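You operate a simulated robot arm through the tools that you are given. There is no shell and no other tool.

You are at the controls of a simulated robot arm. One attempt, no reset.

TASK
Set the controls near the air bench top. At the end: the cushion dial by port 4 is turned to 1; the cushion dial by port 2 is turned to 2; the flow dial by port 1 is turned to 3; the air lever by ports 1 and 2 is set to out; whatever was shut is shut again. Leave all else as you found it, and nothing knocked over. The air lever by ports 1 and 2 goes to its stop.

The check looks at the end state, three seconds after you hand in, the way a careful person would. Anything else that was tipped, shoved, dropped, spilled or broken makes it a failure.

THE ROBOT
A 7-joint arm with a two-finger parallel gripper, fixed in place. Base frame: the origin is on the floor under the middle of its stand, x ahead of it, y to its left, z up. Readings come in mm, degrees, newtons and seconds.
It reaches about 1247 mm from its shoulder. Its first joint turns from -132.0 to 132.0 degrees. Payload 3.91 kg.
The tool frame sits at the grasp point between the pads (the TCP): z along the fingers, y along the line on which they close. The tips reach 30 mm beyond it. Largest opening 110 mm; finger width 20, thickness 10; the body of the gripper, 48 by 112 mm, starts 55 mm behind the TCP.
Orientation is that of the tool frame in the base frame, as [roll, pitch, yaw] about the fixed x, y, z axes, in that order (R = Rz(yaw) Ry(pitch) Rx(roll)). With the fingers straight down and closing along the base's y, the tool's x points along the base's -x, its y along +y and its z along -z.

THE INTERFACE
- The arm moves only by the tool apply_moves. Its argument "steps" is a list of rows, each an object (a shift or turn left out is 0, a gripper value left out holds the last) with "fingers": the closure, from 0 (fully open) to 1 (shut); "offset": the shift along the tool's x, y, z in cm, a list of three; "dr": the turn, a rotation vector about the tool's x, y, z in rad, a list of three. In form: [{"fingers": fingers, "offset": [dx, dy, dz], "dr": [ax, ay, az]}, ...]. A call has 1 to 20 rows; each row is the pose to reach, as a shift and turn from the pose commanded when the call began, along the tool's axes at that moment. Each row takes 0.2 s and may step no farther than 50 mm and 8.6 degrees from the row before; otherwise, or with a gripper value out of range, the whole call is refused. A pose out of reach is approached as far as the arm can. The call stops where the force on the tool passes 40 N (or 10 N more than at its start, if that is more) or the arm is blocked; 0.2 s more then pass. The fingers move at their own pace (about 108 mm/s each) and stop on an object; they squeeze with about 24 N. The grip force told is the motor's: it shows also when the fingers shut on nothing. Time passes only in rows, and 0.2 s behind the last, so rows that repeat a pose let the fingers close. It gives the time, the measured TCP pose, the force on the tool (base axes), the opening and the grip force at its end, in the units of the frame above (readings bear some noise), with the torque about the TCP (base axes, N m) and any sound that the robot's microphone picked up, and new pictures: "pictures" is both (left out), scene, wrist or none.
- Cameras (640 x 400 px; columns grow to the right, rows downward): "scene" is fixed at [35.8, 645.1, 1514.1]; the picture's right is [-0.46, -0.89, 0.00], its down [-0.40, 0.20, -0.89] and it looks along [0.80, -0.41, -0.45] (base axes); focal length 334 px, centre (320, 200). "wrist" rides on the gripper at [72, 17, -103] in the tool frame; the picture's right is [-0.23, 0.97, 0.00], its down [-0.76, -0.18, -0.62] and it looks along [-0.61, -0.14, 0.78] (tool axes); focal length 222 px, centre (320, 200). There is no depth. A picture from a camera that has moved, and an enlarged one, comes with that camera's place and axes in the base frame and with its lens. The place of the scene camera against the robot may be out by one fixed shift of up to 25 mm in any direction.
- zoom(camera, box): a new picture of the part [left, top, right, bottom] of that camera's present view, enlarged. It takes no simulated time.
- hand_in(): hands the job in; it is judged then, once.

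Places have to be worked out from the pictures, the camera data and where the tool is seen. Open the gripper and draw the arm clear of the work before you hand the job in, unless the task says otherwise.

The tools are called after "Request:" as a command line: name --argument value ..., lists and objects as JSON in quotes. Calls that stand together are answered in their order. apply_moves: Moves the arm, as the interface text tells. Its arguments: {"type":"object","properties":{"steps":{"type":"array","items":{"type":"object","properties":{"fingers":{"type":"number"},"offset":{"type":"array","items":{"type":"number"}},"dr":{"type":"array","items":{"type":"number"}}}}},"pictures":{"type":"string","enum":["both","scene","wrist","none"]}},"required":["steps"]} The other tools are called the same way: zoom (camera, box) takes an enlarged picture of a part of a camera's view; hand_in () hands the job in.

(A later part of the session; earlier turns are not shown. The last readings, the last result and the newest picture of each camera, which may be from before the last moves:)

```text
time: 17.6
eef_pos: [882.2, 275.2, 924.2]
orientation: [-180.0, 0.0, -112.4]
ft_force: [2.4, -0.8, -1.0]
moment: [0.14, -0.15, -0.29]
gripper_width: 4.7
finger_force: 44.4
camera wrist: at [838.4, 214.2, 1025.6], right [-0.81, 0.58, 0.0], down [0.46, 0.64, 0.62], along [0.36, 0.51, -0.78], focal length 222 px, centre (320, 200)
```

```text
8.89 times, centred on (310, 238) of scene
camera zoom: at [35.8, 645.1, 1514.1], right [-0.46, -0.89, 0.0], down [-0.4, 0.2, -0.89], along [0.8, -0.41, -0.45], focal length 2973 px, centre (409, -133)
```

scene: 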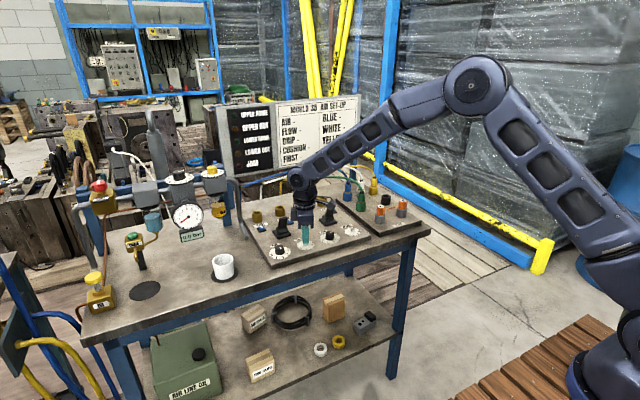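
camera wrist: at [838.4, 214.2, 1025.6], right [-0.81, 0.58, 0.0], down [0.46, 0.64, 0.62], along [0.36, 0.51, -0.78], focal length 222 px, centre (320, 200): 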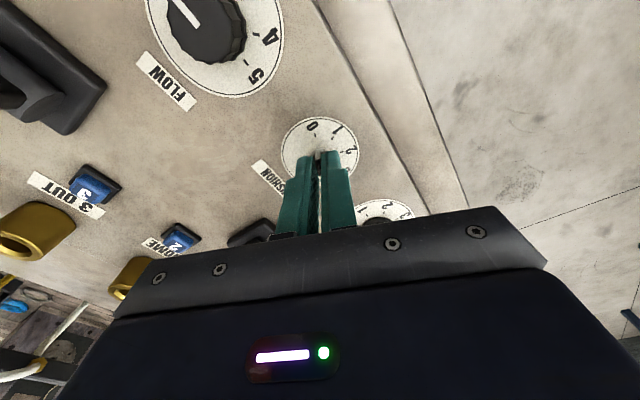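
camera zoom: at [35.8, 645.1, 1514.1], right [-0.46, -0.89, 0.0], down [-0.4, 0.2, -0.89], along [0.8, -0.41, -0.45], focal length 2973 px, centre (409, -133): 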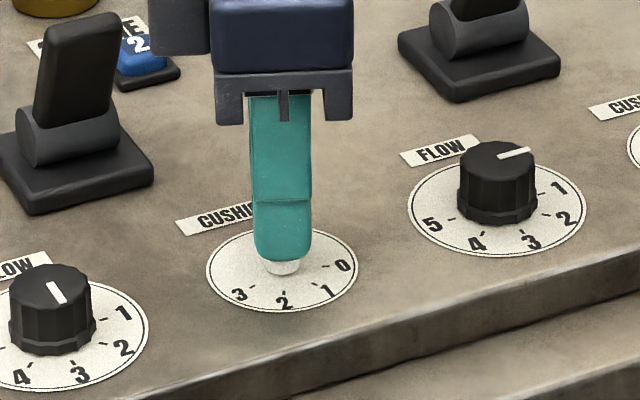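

Blade gripped (4.7 mm). Rotating 45° clockwise first and checking loads.

Request:
apply_moves --steps '[{"dr": [0, 0, 0.131]}, {"dr": [0, 0, 0.262]}, {"dr": [0, 0, 0.393]}, {"dr": [0, 0, 0.524]}, {"dr": [0, 0, 0.655]}, {"dr": [0, 0, 0.785]}, {"dr": [0, 0, 0.785]}]'

Request:
zoom --camera "wrist" --box '[260, 90, 380, 200]'

```text
time: 19.2
eef_pos: [882.1, 275.2, 922.6]
orientation: [179.9, 0.0, -157.6]
ft_force: [8.5, 0.6, -5.3]
moment: [0.04, -0.24, 0.02]
gripper_width: 4.5
finger_force: 44.2
camera wrist: at [808.3, 262.8, 1025.7], right [-0.16, 0.99, 0.0], down [0.77, 0.13, 0.62], along [0.61, 0.1, -0.78], focal length 222 px, centre (320, 200)
```

scene: 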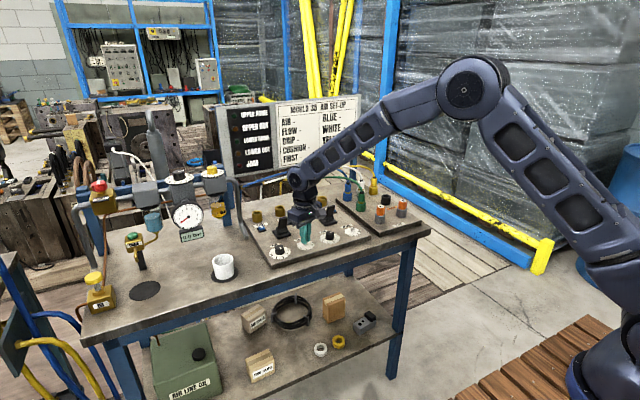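
wrist: 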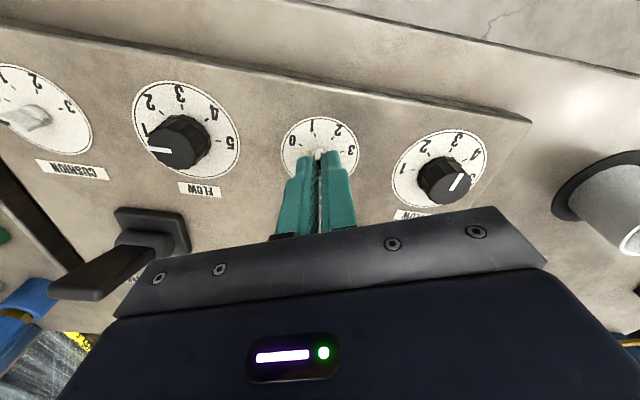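

```text
3.64 times, centred on (320, 145) of wrist
camera zoom: at [808.3, 262.8, 1025.7], right [-0.16, 0.99, 0.0], down [0.77, 0.13, 0.62], along [0.61, 0.1, -0.78], focal length 808 px, centre (320, 400)
```

zoom: 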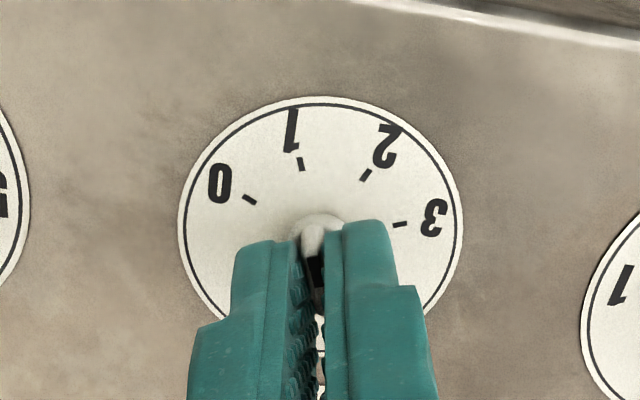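

Pointer now at 1 with low loads. Rotating the remaining 45° to 2.

Request:
apply_moves --steps '[{"dr": [0, 0, 0.131]}, {"dr": [0, 0, 0.262]}, {"dr": [0, 0, 0.393]}, {"dr": [0, 0, 0.524]}, {"dr": [0, 0, 0.655]}, {"dr": [0, 0, 0.785]}, {"dr": [0, 0, 0.785]}]'

Request:
zoom --camera "wrist" --box '[260, 90, 380, 200]'

```text
time: 20.8
eef_pos: [881.4, 276.1, 923.4]
orientation: [179.8, 0.0, 157.5]
ft_force: [21.9, 8.9, 9.8]
moment: [0.28, -0.48, 0.02]
gripper_width: 4.5
finger_force: 44.0
camera wrist: at [821.0, 318.3, 1025.6], right [0.58, 0.81, 0.0], down [0.63, -0.46, 0.62], along [0.51, -0.36, -0.78], focal length 222 px, centre (320, 200)
```

scene: 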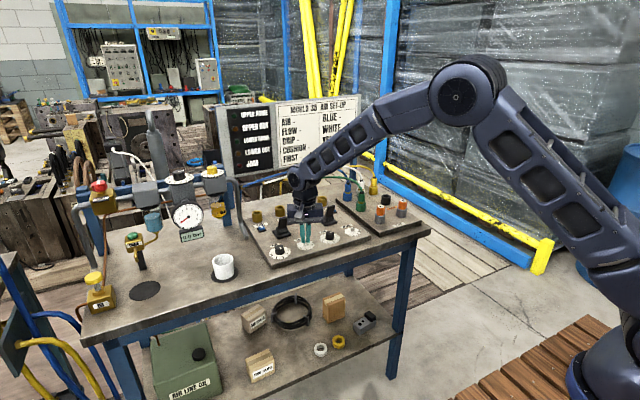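
wrist: 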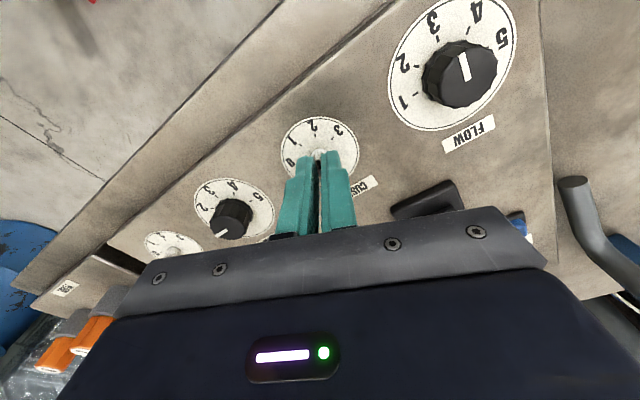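

```text
3.64 times, centred on (320, 145) of wrist
camera zoom: at [821.0, 318.3, 1025.6], right [0.58, 0.81, 0.0], down [0.63, -0.46, 0.62], along [0.51, -0.36, -0.78], focal length 808 px, centre (320, 400)
```

zoom: 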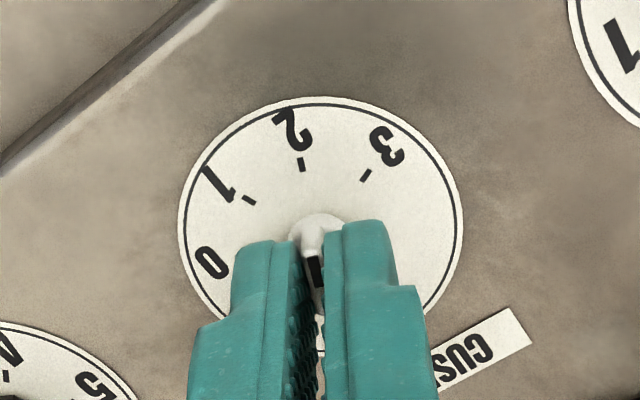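

Pointer is aligned with 2. Releasing and rising.

Request:
apply_moves --steps '[{"fingers": 0.9}, {"fingers": 0.7}, {"fingers": 0.55}, {"fingers": 0.55, "offset": [0, 0, -2]}, {"offset": [0, 0, -5]}, {"offset": [0, 0, -5]}]'

Request:
zoom --camera "wrist" --box '[260, 70, 380, 180]'

Request:
zoom --camera "scene" --box '[265, 200, 345, 270]'

```text
time: 22.2
eef_pos: [880.5, 274.5, 971.8]
orientation: [-180.0, 0.0, 157.5]
ft_force: [-0.2, -0.4, 0.4]
moment: [-0.01, 0.01, 0.01]
gripper_width: 49.4
finger_force: 0.0
camera wrist: at [820.3, 316.7, 1075.8], right [0.58, 0.81, 0.0], down [0.64, -0.46, 0.62], along [0.51, -0.36, -0.78], focal length 222 px, centre (320, 200)
```

scene: 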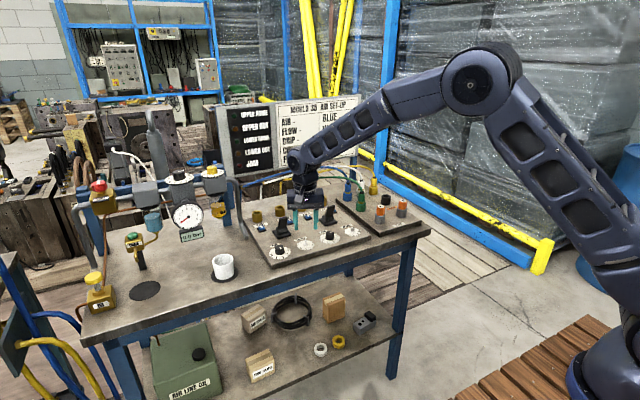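
wrist: 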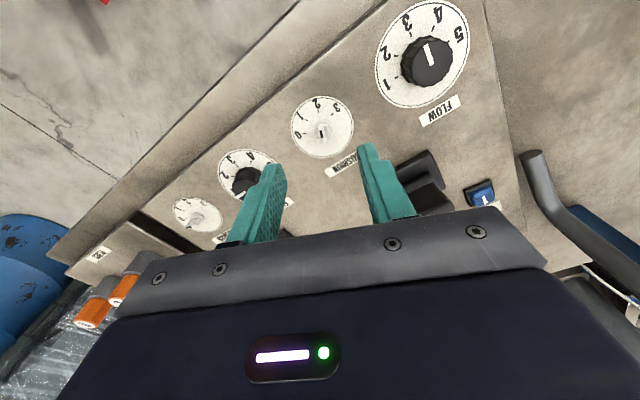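

```text
3.64 times, centred on (320, 125) of wrist
camera zoom: at [820.3, 316.7, 1075.8], right [0.58, 0.81, 0.0], down [0.64, -0.46, 0.62], along [0.51, -0.36, -0.78], focal length 808 px, centre (320, 473)
```

zoom: 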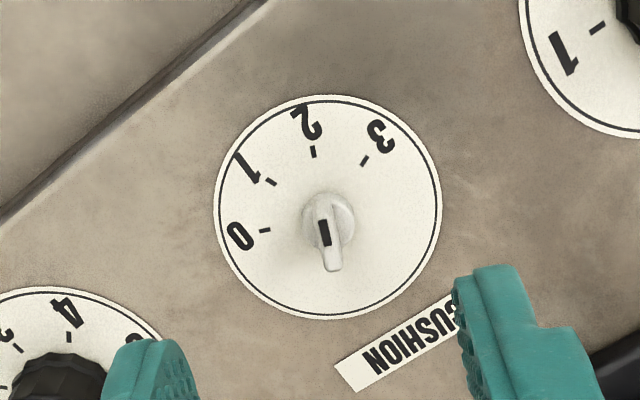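

```text
5.71 times, centred on (305, 235) of scene
camera zoom: at [35.8, 645.1, 1514.1], right [-0.46, -0.89, 0.0], down [-0.4, 0.2, -0.89], along [0.8, -0.41, -0.45], focal length 1911 px, centre (406, 0)
```

zoom: 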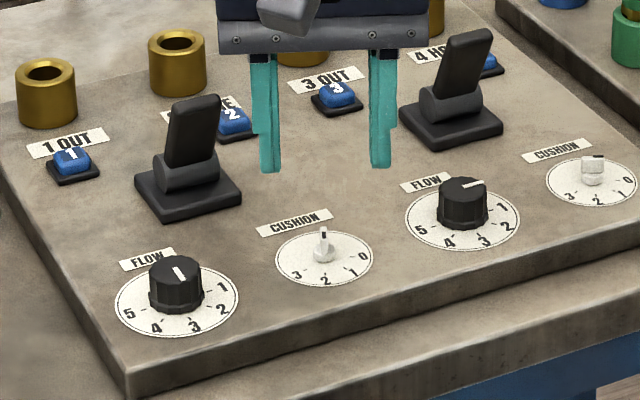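

Cushion 2 reads 2 (within ~1°). Moving to cushion 4 (≈(882, 96)) at this height while rotating back −90°.

Request:
apply_moves --steps '[{"offset": [-0.58, -1.37, 0], "dr": [0, 0, -0.131]}, {"offset": [-1.17, -2.74, 0], "dr": [0, 0, -0.262]}, {"offset": [-1.75, -4.12, 0], "dr": [0, 0, -0.393]}, {"offset": [-2.33, -5.49, 0], "dr": [0, 0, -0.524]}, {"offset": [-2.91, -6.86, 0], "dr": [0, 0, -0.655]}, {"offset": [-3.5, -8.23, 0], "dr": [0, 0, -0.785]}, {"offset": [-4.08, -9.6, 0], "dr": [0, 0, -0.916]}, {"offset": [-4.66, -10.97, 0], "dr": [0, 0, -1.047]}, {"offset": [-5.24, -12.35, 0], "dr": [0, 0, -1.178]}, {"offset": [-5.83, -13.72, 0], "dr": [0, 0, -1.309]}, {"offset": [-6.41, -15.09, 0], "dr": [0, 0, -1.44]}, {"offset": [-6.99, -16.46, 0], "dr": [0, 0, -1.571]}, {"offset": [-6.99, -16.46, 0], "dr": [0, 0, -1.571]}]'

Request:
zoom --camera "wrist" --box '[260, 70, 380, 180]'

Request:
zoom --camera "scene" --box '[310, 180, 400, 260]'

```text
time: 25.0
eef_pos: [883.4, 95.3, 972.7]
orientation: [-179.9, -0.1, -112.4]
ft_force: [1.0, 0.3, -0.1]
moment: [-0.02, 0.01, 0.0]
gripper_width: 49.4
finger_force: 0.0
camera wrist: at [840.8, 35.0, 1075.4], right [-0.81, 0.58, 0.0], down [0.45, 0.64, 0.62], along [0.36, 0.51, -0.78], focal length 222 px, centre (320, 200)
```

scene: 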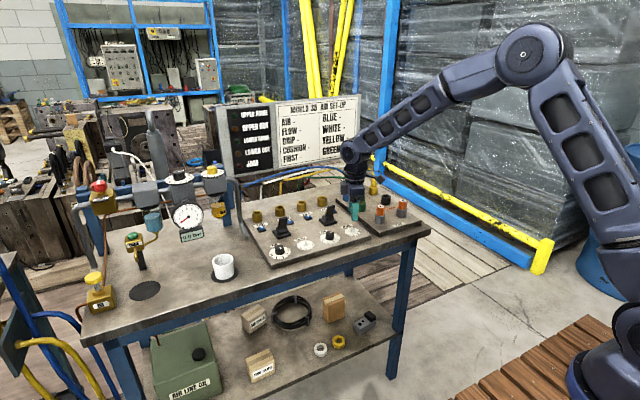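
wrist: 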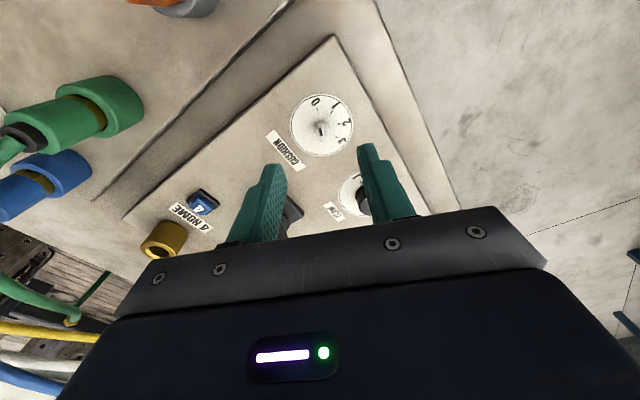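

```text
3.64 times, centred on (320, 125) of wrist
camera zoom: at [840.8, 35.0, 1075.4], right [-0.81, 0.58, 0.0], down [0.45, 0.64, 0.62], along [0.36, 0.51, -0.78], focal length 808 px, centre (320, 473)
```

zoom: 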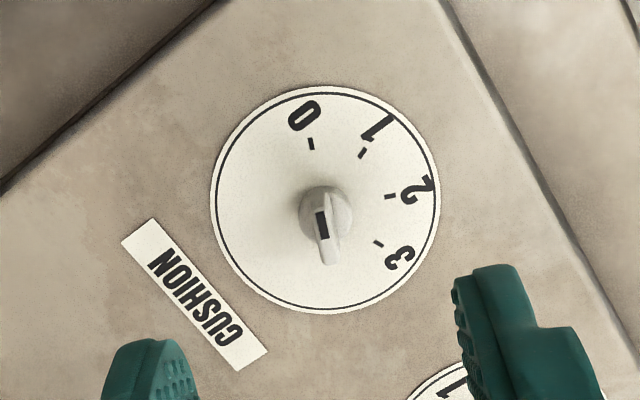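

```text
5.00 times, centred on (355, 220) of scene
camera zoom: at [35.8, 645.1, 1514.1], right [-0.46, -0.89, 0.0], down [-0.4, 0.2, -0.89], along [0.8, -0.41, -0.45], focal length 1672 px, centre (145, 100)
```

zoom: 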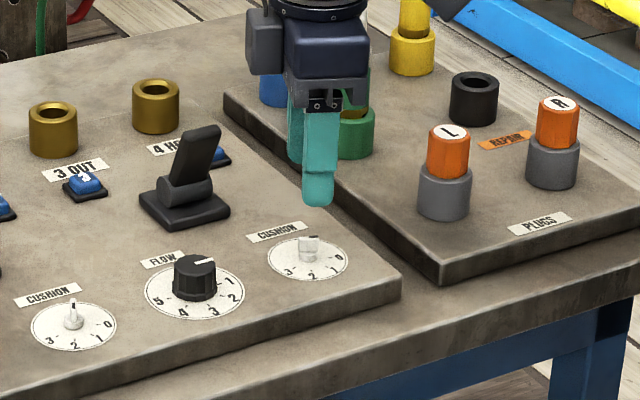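

Cushion 4 is ~1.5 mm back and ~1.7 mm toward tool +y of the TCP line. Correcting and descending to blade height.

Request:
apply_moves --steps '[{"offset": [0.15, 0.17, 1.6]}, {"offset": [0.15, 0.17, 3.3]}, {"offset": [0.15, 0.17, 4.95]}, {"offset": [0.15, 0.17, 4.95]}]'

Request:
zoom --camera "wrist" --box '[260, 90, 380, 200]'

Request:
zoom --camera "scene" --box '[330, 205, 380, 250]'

```text
time: 26.0
eef_pos: [882.6, 94.7, 922.4]
orientation: [-180.0, 0.0, -112.4]
ft_force: [0.6, 0.1, 0.6]
moment: [0.03, 0.0, 0.0]
gripper_width: 49.4
finger_force: 0.0
camera wrist: at [838.0, 33.8, 1025.6], right [-0.81, 0.58, 0.0], down [0.46, 0.64, 0.62], along [0.36, 0.51, -0.78], focal length 222 px, centre (320, 200)
```

scene: 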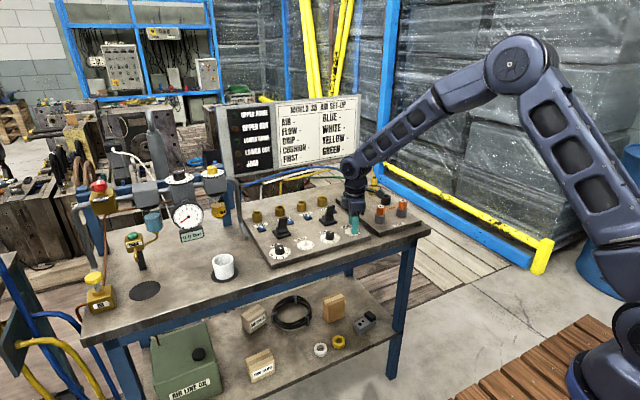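
wrist: 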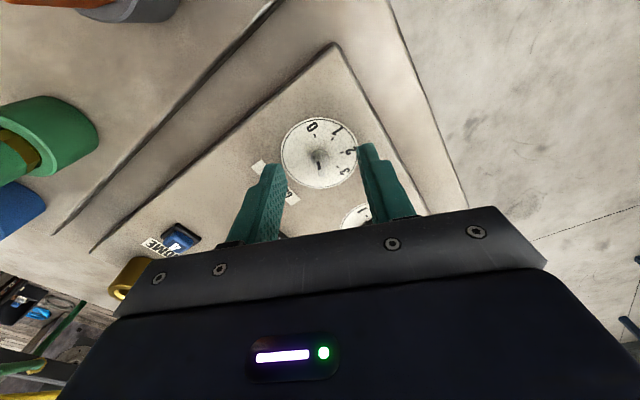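

```text
3.64 times, centred on (320, 145) of wrist
camera zoom: at [838.0, 33.8, 1025.6], right [-0.81, 0.58, 0.0], down [0.46, 0.64, 0.62], along [0.36, 0.51, -0.78], focal length 808 px, centre (320, 400)
```

zoom: 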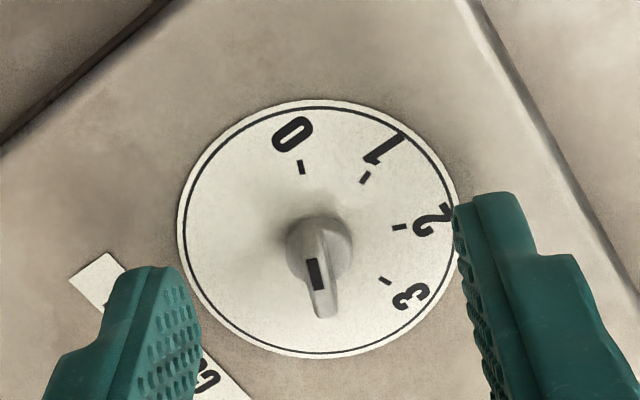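

```text
8.89 times, centred on (355, 228) of scene
camera zoom: at [35.8, 645.1, 1514.1], right [-0.46, -0.89, 0.0], down [-0.4, 0.2, -0.89], along [0.8, -0.41, -0.45], focal length 2973 px, centre (9, -44)
```

zoom: 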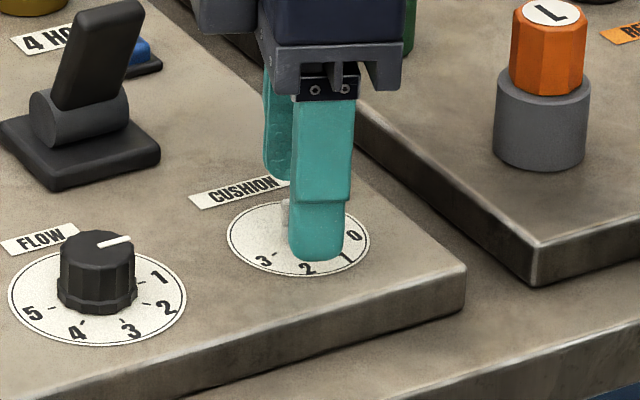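

Well centred now. Closing on the blade, then rotating 45° clockwise to 1.

Request:
apply_moves --steps '[{"fingers": 0.7}, {"fingers": 0.85}, {"fingers": 1.0}, {"fingers": 1.0}, {"fingers": 1.0}]' --pictures "none"

Request:
zoom --camera "wrist" --box '[260, 90, 380, 200]'

```text
time: 27.2
eef_pos: [881.8, 93.0, 923.0]
orientation: [-179.9, 0.0, -112.4]
ft_force: [5.4, -0.1, -2.1]
moment: [0.25, -0.26, -0.29]
gripper_width: 4.4
finger_force: 44.2
```

```text
3.64 times, centred on (320, 145) of wrist
camera zoom: at [838.3, 33.7, 1025.7], right [-0.81, 0.58, 0.0], down [0.46, 0.64, 0.62], along [0.36, 0.51, -0.78], focal length 808 px, centre (320, 400)
```

zoom: 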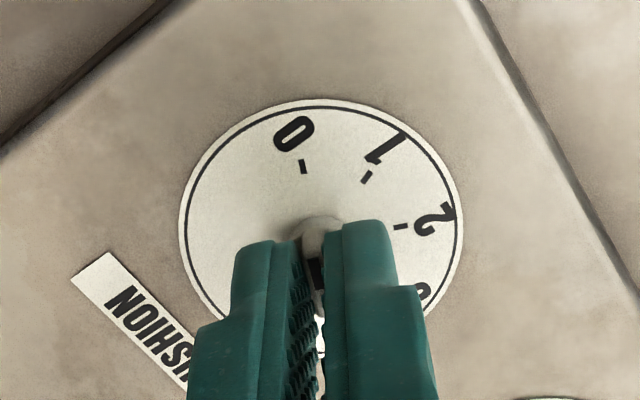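

Blade is gripped (4.4 mm). Turning +45° to 1.

Request:
apply_moves --steps '[{"dr": [0, 0, 0.131]}, {"dr": [0, 0, 0.262]}, {"dr": [0, 0, 0.393]}, {"dr": [0, 0, 0.524]}, {"dr": [0, 0, 0.655]}, {"dr": [0, 0, 0.785]}, {"dr": [0, 0, 0.785]}]' --pictures "none"

Request:
zoom --camera "wrist" --box '[260, 90, 380, 200]'

```text
time: 28.8
eef_pos: [881.5, 94.5, 924.2]
orientation: [-180.0, 0.0, -157.5]
ft_force: [8.2, -6.2, -11.7]
moment: [-0.05, -0.52, -0.02]
gripper_width: 4.3
finger_force: 44.7
```

```text
3.64 times, centred on (320, 145) of wrist
camera zoom: at [807.9, 82.6, 1025.8], right [-0.16, 0.99, 0.0], down [0.77, 0.13, 0.62], along [0.61, 0.1, -0.78], focal length 808 px, centre (320, 400)
```

zoom: 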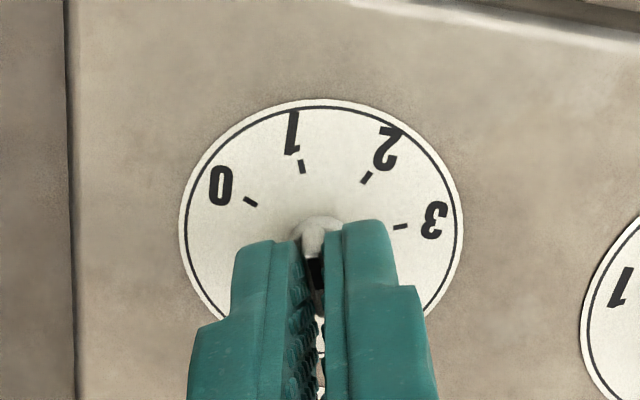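

The blade points at 1. Releasing, rising, and checking.

Request:
apply_moves --steps '[{"fingers": 0.9}, {"fingers": 0.7}, {"fingers": 0.55}, {"fingers": 0.55, "offset": [0, 0, -2]}, {"offset": [0, 0, -5]}, {"offset": [0, 0, -8]}, {"offset": [0, 0, -8]}]'

Request:
zoom --camera "wrist" --box '[260, 60, 380, 170]'

Request:
zoom --camera "wrist" --box '[330, 60, 560, 260]'

Request:
zoom --camera "scene" --box '[240, 180, 380, 270]'

```text
time: 30.4
eef_pos: [879.1, 95.3, 1003.6]
orientation: [-179.9, 0.0, -157.4]
ft_force: [0.7, 0.4, 0.2]
moment: [0.03, 0.01, -0.04]
gripper_width: 49.7
finger_force: 0.0
camera wrist: at [806.6, 82.9, 1106.0], right [-0.16, 0.99, 0.0], down [0.77, 0.13, 0.62], along [0.61, 0.1, -0.78], focal length 222 px, centre (320, 200)
```

scene: 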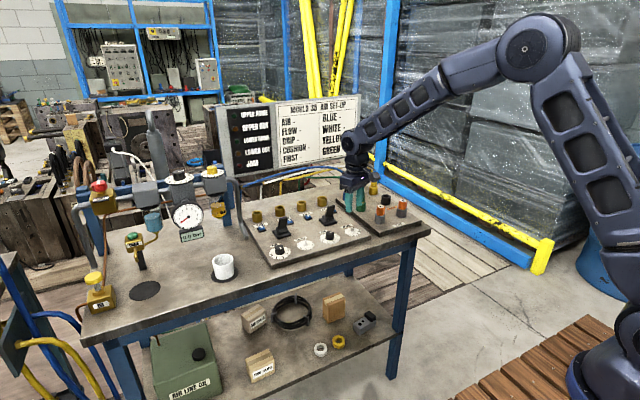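
wrist: 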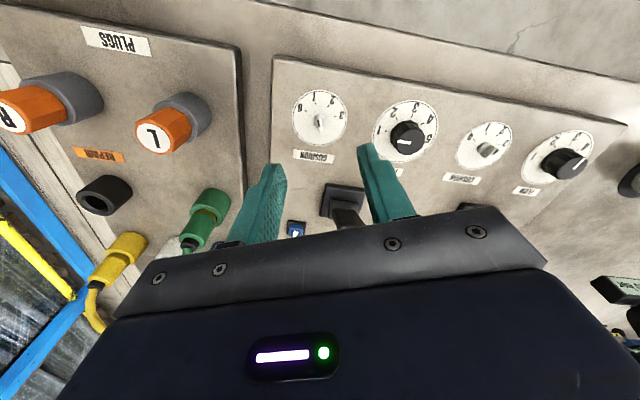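

```text
3.64 times, centred on (320, 115) of wrist
camera zoom: at [806.6, 82.9, 1106.0], right [-0.16, 0.99, 0.0], down [0.77, 0.13, 0.62], along [0.61, 0.1, -0.78], focal length 808 px, centre (320, 509)
```

zoom: 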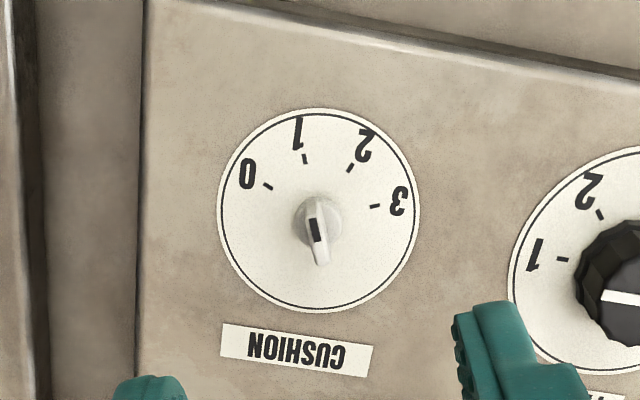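

```text
2.00 times, centred on (445, 160) of wrist
camera zoom: at [806.6, 82.9, 1106.0], right [-0.16, 0.99, 0.0], down [0.77, 0.13, 0.62], along [0.61, 0.1, -0.78], focal length 444 px, centre (70, 280)
```

zoom: 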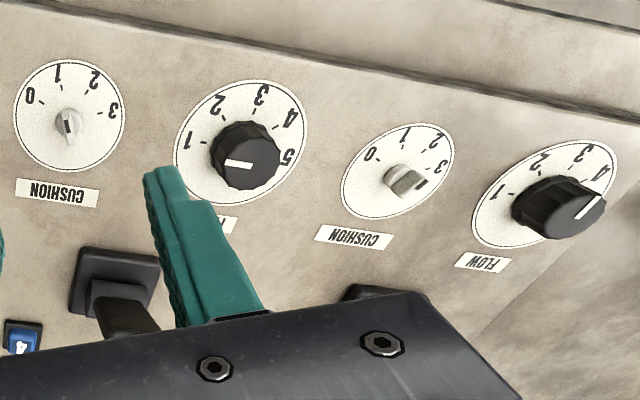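

```text
4.44 times, centred on (310, 225) of scene
camera zoom: at [35.8, 645.1, 1514.1], right [-0.46, -0.89, 0.0], down [-0.4, 0.2, -0.89], along [0.8, -0.41, -0.45], focal length 1486 px, centre (364, 89)
```

zoom: 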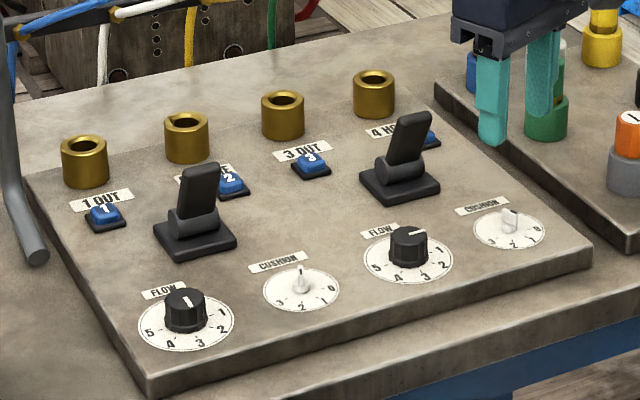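

Cushion 4 is on 1; flow 3 is untouched at 1. Next the lever by ports 1/2: I'll close the fingers and move to a viewing spot on its −y side with yaw squared up.

Request:
apply_moves --steps '[{"offset": [-1.93, 2.56, -0.2], "dr": [0, 0, 0.079], "fingers": 1.0}, {"offset": [-3.85, 5.12, -0.4], "dr": [0, 0, 0.157]}, {"offset": [-5.78, 7.67, -0.6], "dr": [0, 0, 0.236]}, {"offset": [-7.7, 10.23, -0.7], "dr": [0, 0, 0.314]}, {"offset": [-9.63, 12.79, -0.7], "dr": [0, 0, 0.393]}, {"offset": [-9.63, 12.79, -0.7], "dr": [0, 0, 0.393]}]'

Request:
zoom --camera "wrist" --box '[320, 90, 480, 220]'

Request:
zoom --camera "scene" --box '[250, 180, 320, 250]'

```text
time: 31.8
eef_pos: [918.2, 250.1, 1010.2]
orientation: [-180.0, 0.0, 179.9]
ft_force: [-0.1, 0.0, 0.5]
moment: [0.01, 0.01, 0.02]
gripper_width: 0.0
finger_force: 23.9
camera wrist: at [846.5, 267.1, 1113.3], right [0.23, 0.97, 0.0], down [0.76, -0.18, 0.62], along [0.61, -0.14, -0.78], focal length 222 px, centre (320, 200)
```

scene: 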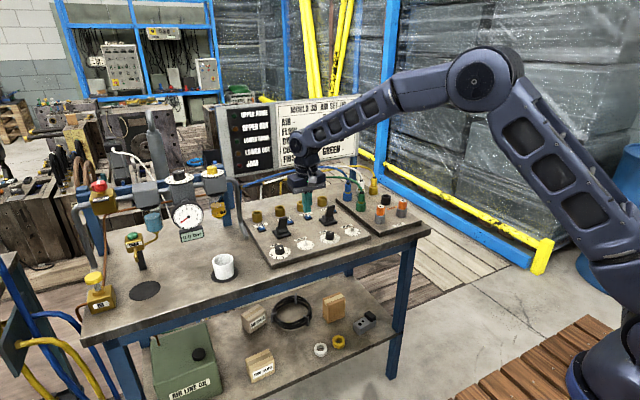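
wrist: 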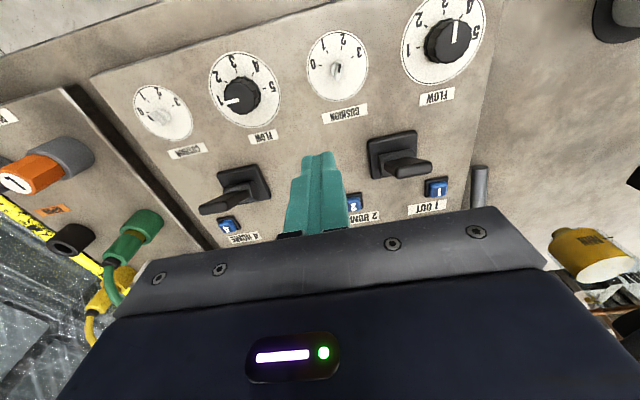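

```text
3.08 times, centred on (400, 155) of wrist
camera zoom: at [846.5, 267.1, 1113.3], right [0.23, 0.97, 0.0], down [0.76, -0.18, 0.62], along [0.61, -0.14, -0.78], focal length 684 px, centre (74, 338)
```

zoom: 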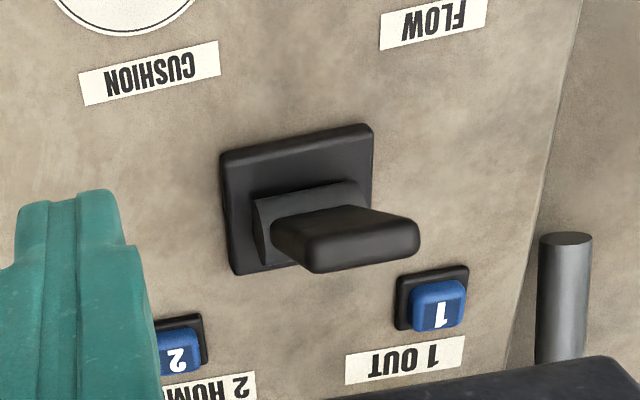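

```text
5.71 times, centred on (285, 215) of scene
camera zoom: at [35.8, 645.1, 1514.1], right [-0.46, -0.89, 0.0], down [-0.4, 0.2, -0.89], along [0.8, -0.41, -0.45], focal length 1911 px, centre (520, 114)
```

zoom: 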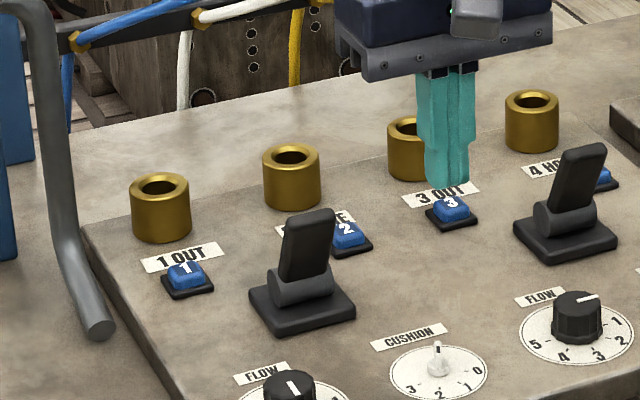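

The lever's pivot orientation needs care. I'll zoom in tightly on both levers and their bases from both cameras to determine its tilt axis and markings.

Request:
zoom --camera "wrist" --box '[360, 120, 440, 190]'

Request:
zoom --camera "wrist" --box '[190, 155, 280, 245]'

Request:
zoom --camera "scene" --box '[268, 205, 298, 245]'

Request:
zoom --camera "scene" --box '[312, 195, 347, 235]'

```text
5.71 times, centred on (400, 155) of wrist
camera zoom: at [846.5, 267.1, 1113.3], right [0.23, 0.97, 0.0], down [0.76, -0.18, 0.62], along [0.61, -0.14, -0.78], focal length 1269 px, centre (-137, 457)
```

zoom: 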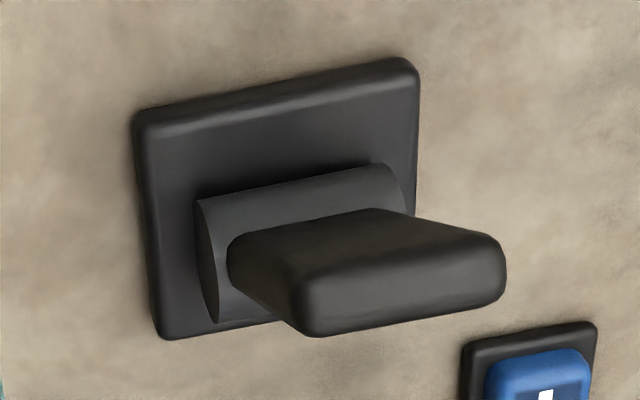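

```text
4.44 times, centred on (235, 200) of wrist
camera zoom: at [846.5, 267.1, 1113.3], right [0.23, 0.97, 0.0], down [0.76, -0.18, 0.62], along [0.61, -0.14, -0.78], focal length 987 px, centre (698, 200)
```

zoom: 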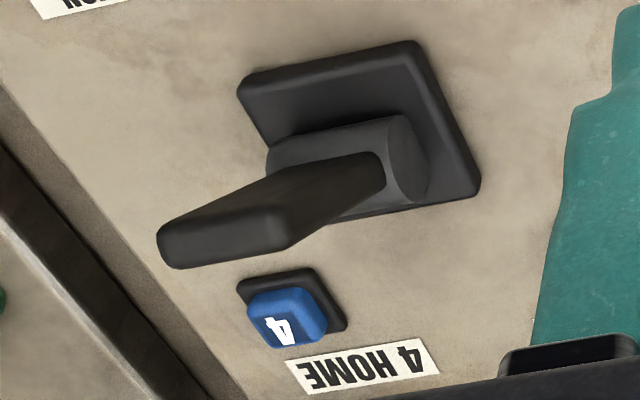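

```text
10.00 times, centred on (283, 225) of scene
camera zoom: at [35.8, 645.1, 1514.1], right [-0.46, -0.89, 0.0], down [-0.4, 0.2, -0.89], along [0.8, -0.41, -0.45], focal length 3344 px, centre (690, -50)
```

zoom: 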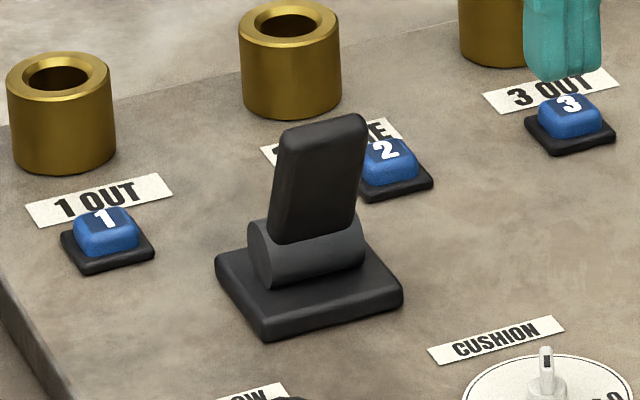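

```text
10.00 times, centred on (330, 215) of scene
camera zoom: at [35.8, 645.1, 1514.1], right [-0.46, -0.89, 0.0], down [-0.4, 0.2, -0.89], along [0.8, -0.41, -0.45], focal length 3344 px, centre (225, 50)
```

zoom: 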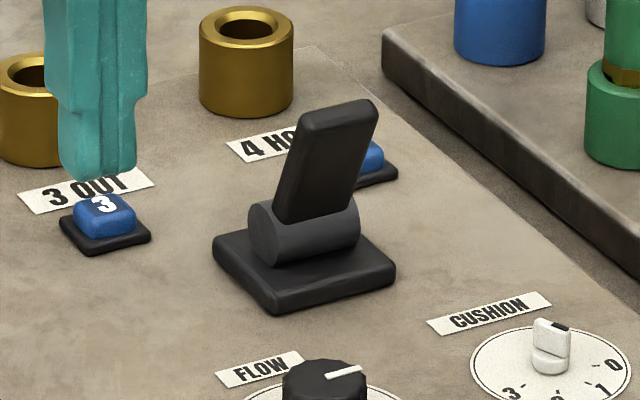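

The hub's axis runs along y and the paddle is wide along y, so the lever tips in x: triangulated, lever 1's top is near (954, 320, 959) over a base at (974, 320) — it's leaning toward the robot (−x) now, same as lever 2. I'll take a profile view from the −y side to confirm tilt and look for markings.

Request:
apply_moves --steps '[{"offset": [0.3, -0.2, 0], "dr": [0, 0, -0.131]}, {"offset": [0.6, -0.4, 0], "dr": [0, 0, -0.262]}, {"offset": [0.9, -0.6, 0], "dr": [0, 0, -0.393]}, {"offset": [1.2, -0.8, 0], "dr": [0, 0, -0.524]}, {"offset": [1.5, -1.0, 0], "dr": [0, 0, -0.655]}, {"offset": [1.8, -1.2, 0], "dr": [0, 0, -0.785]}, {"offset": [2.1, -1.4, 0], "dr": [0, 0, -0.916]}, {"offset": [2.4, -1.6, 0], "dr": [0, 0, -1.047]}, {"offset": [2.7, -1.8, 0], "dr": [0, 0, -1.178]}, {"offset": [3.0, -2.0, 0], "dr": [0, 0, -1.309]}, {"offset": [3.3, -2.0, 0], "dr": [0, 0, -1.44]}, {"offset": [3.3, -2.0, 0], "dr": [0, 0, -1.571]}, {"offset": [3.3, -2.0, 0], "dr": [0, 0, -1.571]}]'

Request:
zoom --camera "wrist" --box '[120, 100, 300, 260]'

Request:
zoom --camera "scene" --box '[245, 185, 345, 255]'

Request:
zoom --camera "scene" --box '[215, 95, 285, 185]'

```text
time: 34.6
eef_pos: [887.3, 229.8, 1011.6]
orientation: [-179.9, 0.0, -89.9]
ft_force: [-0.3, -0.3, 0.1]
moment: [0.01, -0.03, 0.02]
gripper_width: 0.0
finger_force: 24.1
camera wrist: at [870.7, 157.6, 1113.4], right [-0.97, 0.22, 0.0], down [0.18, 0.76, 0.62], along [0.14, 0.61, -0.78], focal length 222 px, centre (320, 200)
```

scene: 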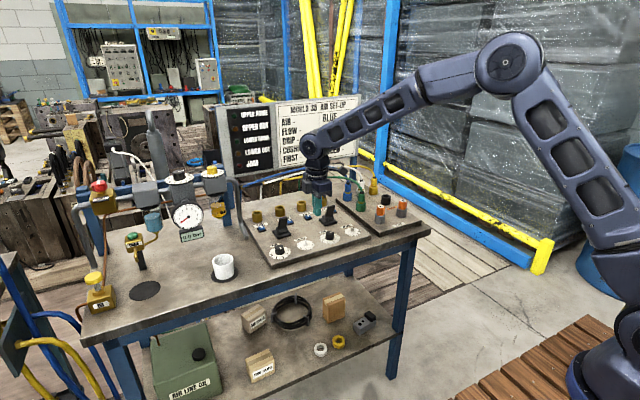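
wrist: 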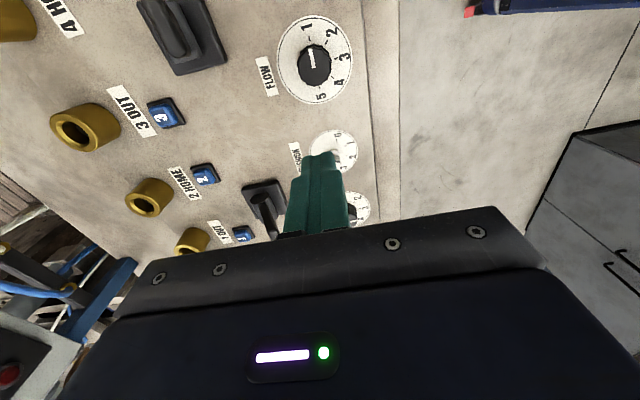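

```text
2.50 times, centred on (210, 180) of wrist
camera zoom: at [870.7, 157.6, 1113.4], right [-0.97, 0.22, 0.0], down [0.18, 0.76, 0.62], along [0.14, 0.61, -0.78], focal length 555 px, centre (595, 250)
```

zoom: 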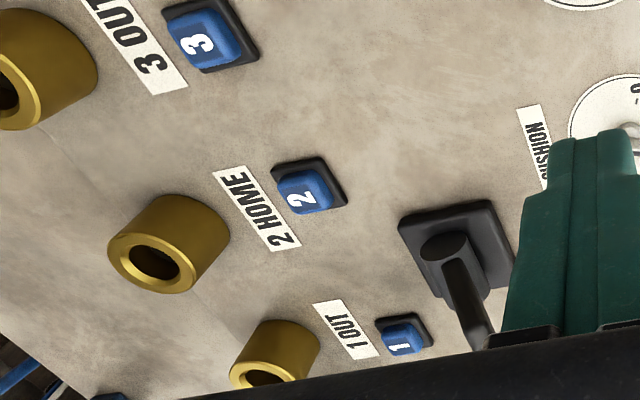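

```text
5.71 times, centred on (295, 220) of scene
camera zoom: at [35.8, 645.1, 1514.1], right [-0.46, -0.89, 0.0], down [-0.4, 0.2, -0.89], along [0.8, -0.41, -0.45], focal length 1911 px, centre (463, 86)
```

zoom: 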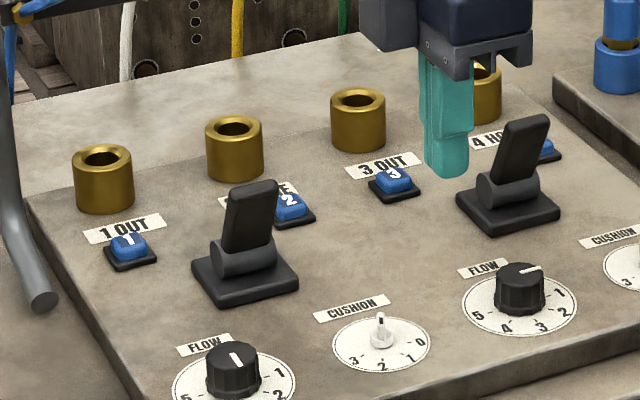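

```text
4.44 times, centred on (250, 140) of scene
camera zoom: at [35.8, 645.1, 1514.1], right [-0.46, -0.89, 0.0], down [-0.4, 0.2, -0.89], along [0.8, -0.41, -0.45], focal length 1486 px, centre (631, 467)
```

zoom: 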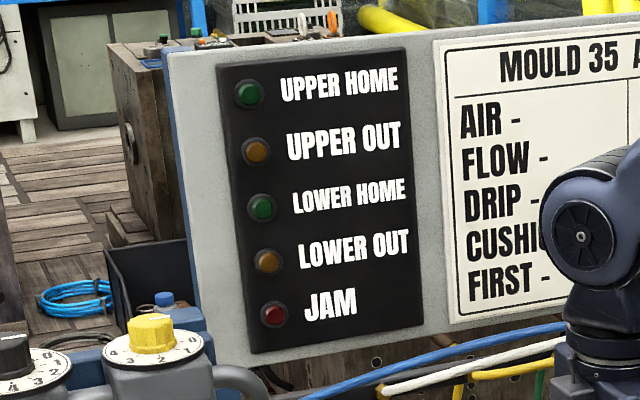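

Confirmed: lever 1 leans toward −x (toward the dials), its only other end is +x. Home is its present rest state (same as lever 2), so "out" is the far stop, and I'll push its near face in +x with closed fingers. First move in front of it, squared up.

Request:
apply_moves --steps '[{"offset": [-0.75, -0.26, 0], "dr": [0, 0, 0.131]}, {"offset": [-1.5, -0.52, 0], "dr": [0, 0, 0.262]}, {"offset": [-2.25, -0.78, 0], "dr": [0, 0, 0.393]}, {"offset": [-3.0, -1.03, 0], "dr": [0, 0, 0.524]}, {"offset": [-3.76, -1.29, 0], "dr": [0, 0, 0.655]}, {"offset": [-4.51, -1.55, 0], "dr": [0, 0, 0.785]}, {"offset": [-5.26, -1.81, 0], "dr": [0, 0, 0.916]}, {"offset": [-6.0, -2.07, 0], "dr": [0, 0, 1.047]}, {"offset": [-6.77, -2.33, 0], "dr": [0, 0, 1.178]}, {"offset": [-7.5, -2.58, 0], "dr": [0, 0, 1.309]}, {"offset": [-8.3, -2.84, 0], "dr": [0, 0, 1.44]}, {"offset": [-9.02, -3.1, 0], "dr": [0, 0, 1.571]}, {"offset": [-9.02, -3.1, 0], "dr": [0, 0, 1.571]}]'

Request:
zoom --camera "wrist" --box '[240, 90, 400, 230]'

Request:
zoom --camera "scene" --box '[245, 175, 325, 255]'

```text
time: 37.4
eef_pos: [919.1, 321.3, 1012.2]
orientation: [-180.0, -0.1, 179.9]
ft_force: [-0.2, -0.2, 1.5]
moment: [0.01, 0.01, 0.0]
gripper_width: 0.1
finger_force: 24.0
camera wrist: at [846.4, 337.5, 1113.2], right [0.23, 0.97, 0.0], down [0.76, -0.18, 0.62], along [0.61, -0.14, -0.78], focal length 222 px, centre (320, 200)
```

scene: 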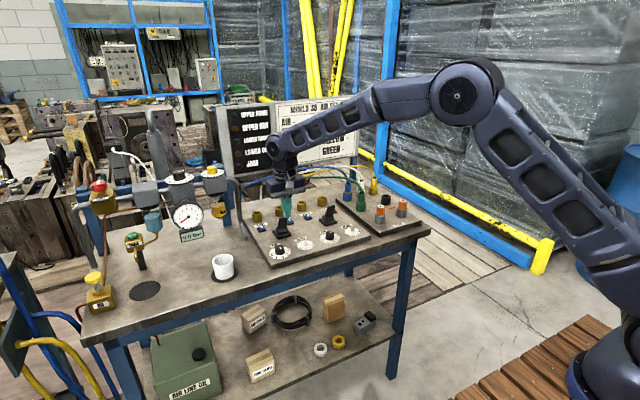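
wrist: 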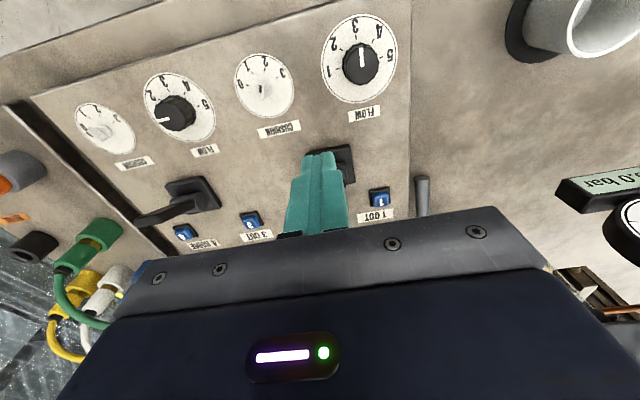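

```text
2.86 times, centred on (320, 160) of wrist
camera zoom: at [846.4, 337.5, 1113.2], right [0.23, 0.97, 0.0], down [0.76, -0.18, 0.62], along [0.61, -0.14, -0.78], focal length 635 px, centre (320, 314)
```

zoom: 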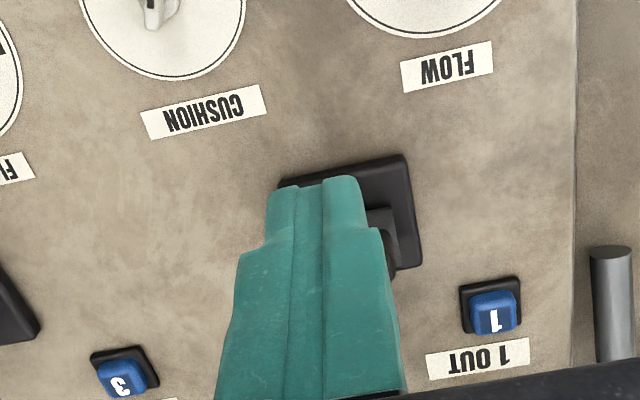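

```text
5.00 times, centred on (285, 215) of scene
camera zoom: at [35.8, 645.1, 1514.1], right [-0.46, -0.89, 0.0], down [-0.4, 0.2, -0.89], along [0.8, -0.41, -0.45], focal length 1672 px, centre (495, 125)
```

zoom: 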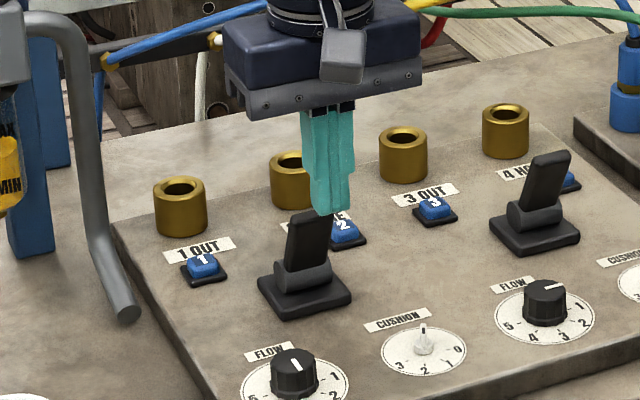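

The finger is in front (−x side) of the lever with ~20 mm gap, aligned in y. Lowering so the tips are at z≈935, about 22 mm below the lever's top.

Request:
apply_moves --steps '[{"offset": [0, 0, 1.6]}, {"offset": [0, 0, 3.2]}, {"offset": [0, 0, 4.7]}, {"offset": [0, 0, 4.7]}]'

Request:
zoom --camera "scene" --box '[255, 190, 315, 250]'

Request:
zoom --camera "wrist" --box '[240, 90, 400, 230]'

```text
time: 38.4
eef_pos: [920.5, 319.8, 963.1]
orientation: [180.0, 0.0, -180.0]
ft_force: [-0.5, -0.9, 0.6]
moment: [-0.04, -0.02, -0.03]
gripper_width: 0.0
finger_force: 24.1
camera wrist: at [846.1, 337.0, 1065.2], right [0.23, 0.97, 0.0], down [0.76, -0.18, 0.62], along [0.61, -0.14, -0.78], focal length 222 px, centre (320, 200)
```

scene: 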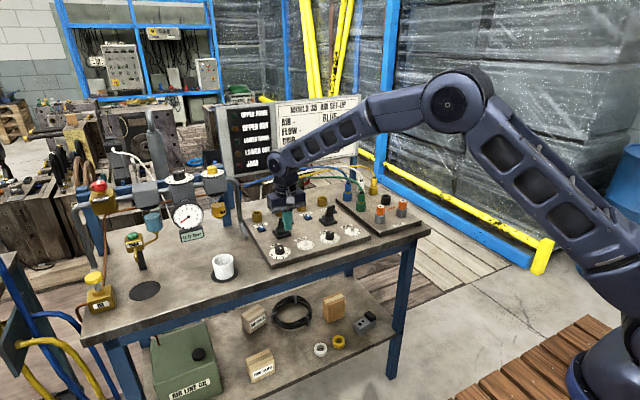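
wrist: 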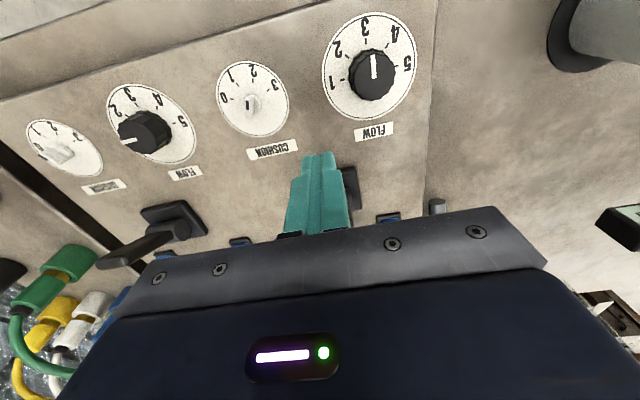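

```text
6.67 times, centred on (285, 220) of scene
camera zoom: at [35.8, 645.1, 1514.1], right [-0.46, -0.89, 0.0], down [-0.4, 0.2, -0.89], along [0.8, -0.41, -0.45], focal length 2230 px, centre (553, 67)
```

zoom: 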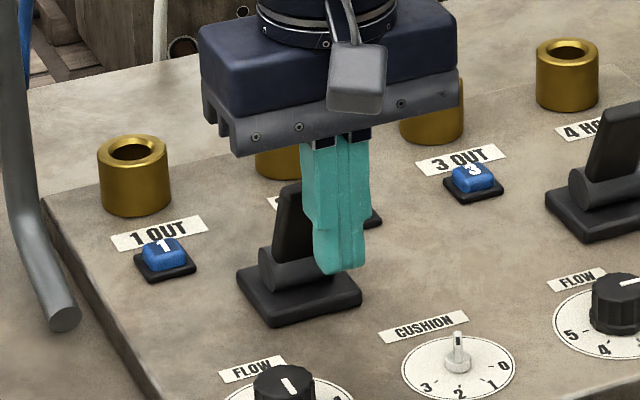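

```text
2.86 times, centred on (320, 160) of wrist
camera zoom: at [846.1, 337.0, 1065.2], right [0.23, 0.97, 0.0], down [0.76, -0.18, 0.62], along [0.61, -0.14, -0.78], focal length 635 px, centre (320, 314)
```

zoom: 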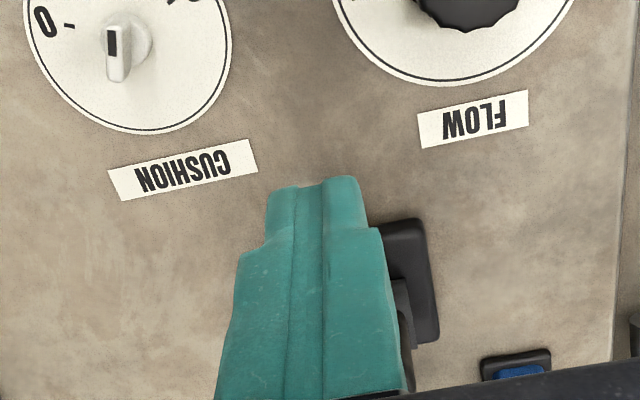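

In front of the lever at the right height with no contact. Pushing in +x slowly, first to past the expected contact point (~940).

Request:
apply_moves --steps '[{"offset": [-0.8, 0, 0]}, {"offset": [-1.6, 0, 0]}, {"offset": [-2.2, 0, 0]}, {"offset": [-2.7, 0, 0]}, {"offset": [-3.2, 0, 0]}, {"offset": [-3.2, 0, 0]}]'

Request:
zoom --camera "scene" --box '[255, 190, 315, 250]'

```text
time: 39.8
eef_pos: [950.4, 321.7, 963.6]
orientation: [-179.9, 0.0, -179.9]
ft_force: [-1.4, 0.2, 5.7]
moment: [-0.03, -0.07, 0.0]
gripper_width: 0.0
finger_force: 24.0
camera wrist: at [877.9, 337.4, 1066.7], right [0.23, 0.97, 0.0], down [0.76, -0.18, 0.62], along [0.61, -0.14, -0.78], focal length 222 px, centre (320, 200)
```

scene: 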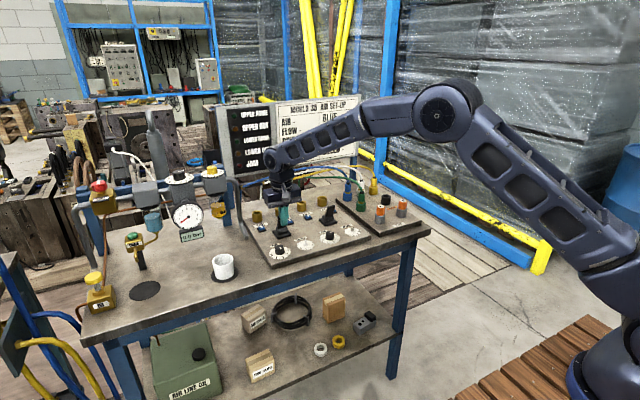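
wrist: 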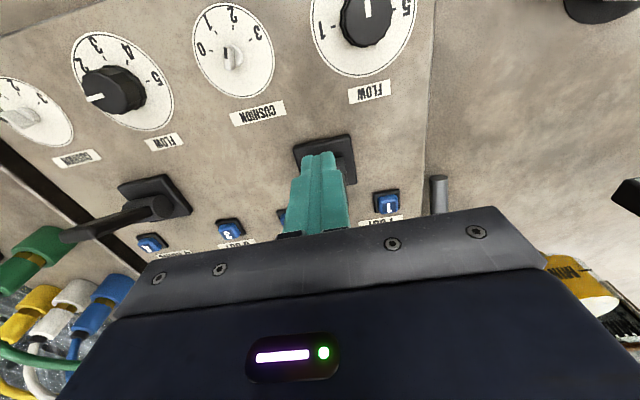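

```text
6.67 times, centred on (285, 220) of scene
camera zoom: at [35.8, 645.1, 1514.1], right [-0.46, -0.89, 0.0], down [-0.4, 0.2, -0.89], along [0.8, -0.41, -0.45], focal length 2230 px, centre (553, 67)
```

zoom: 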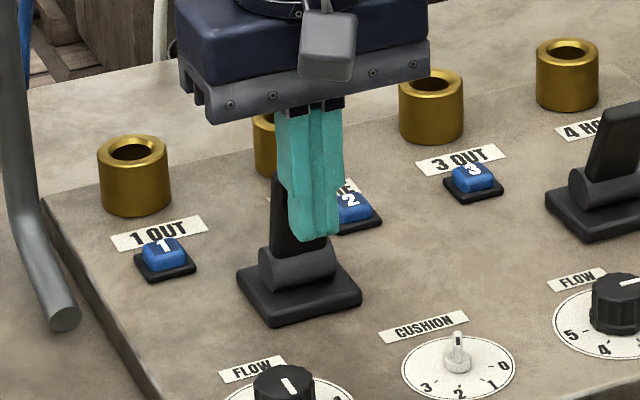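

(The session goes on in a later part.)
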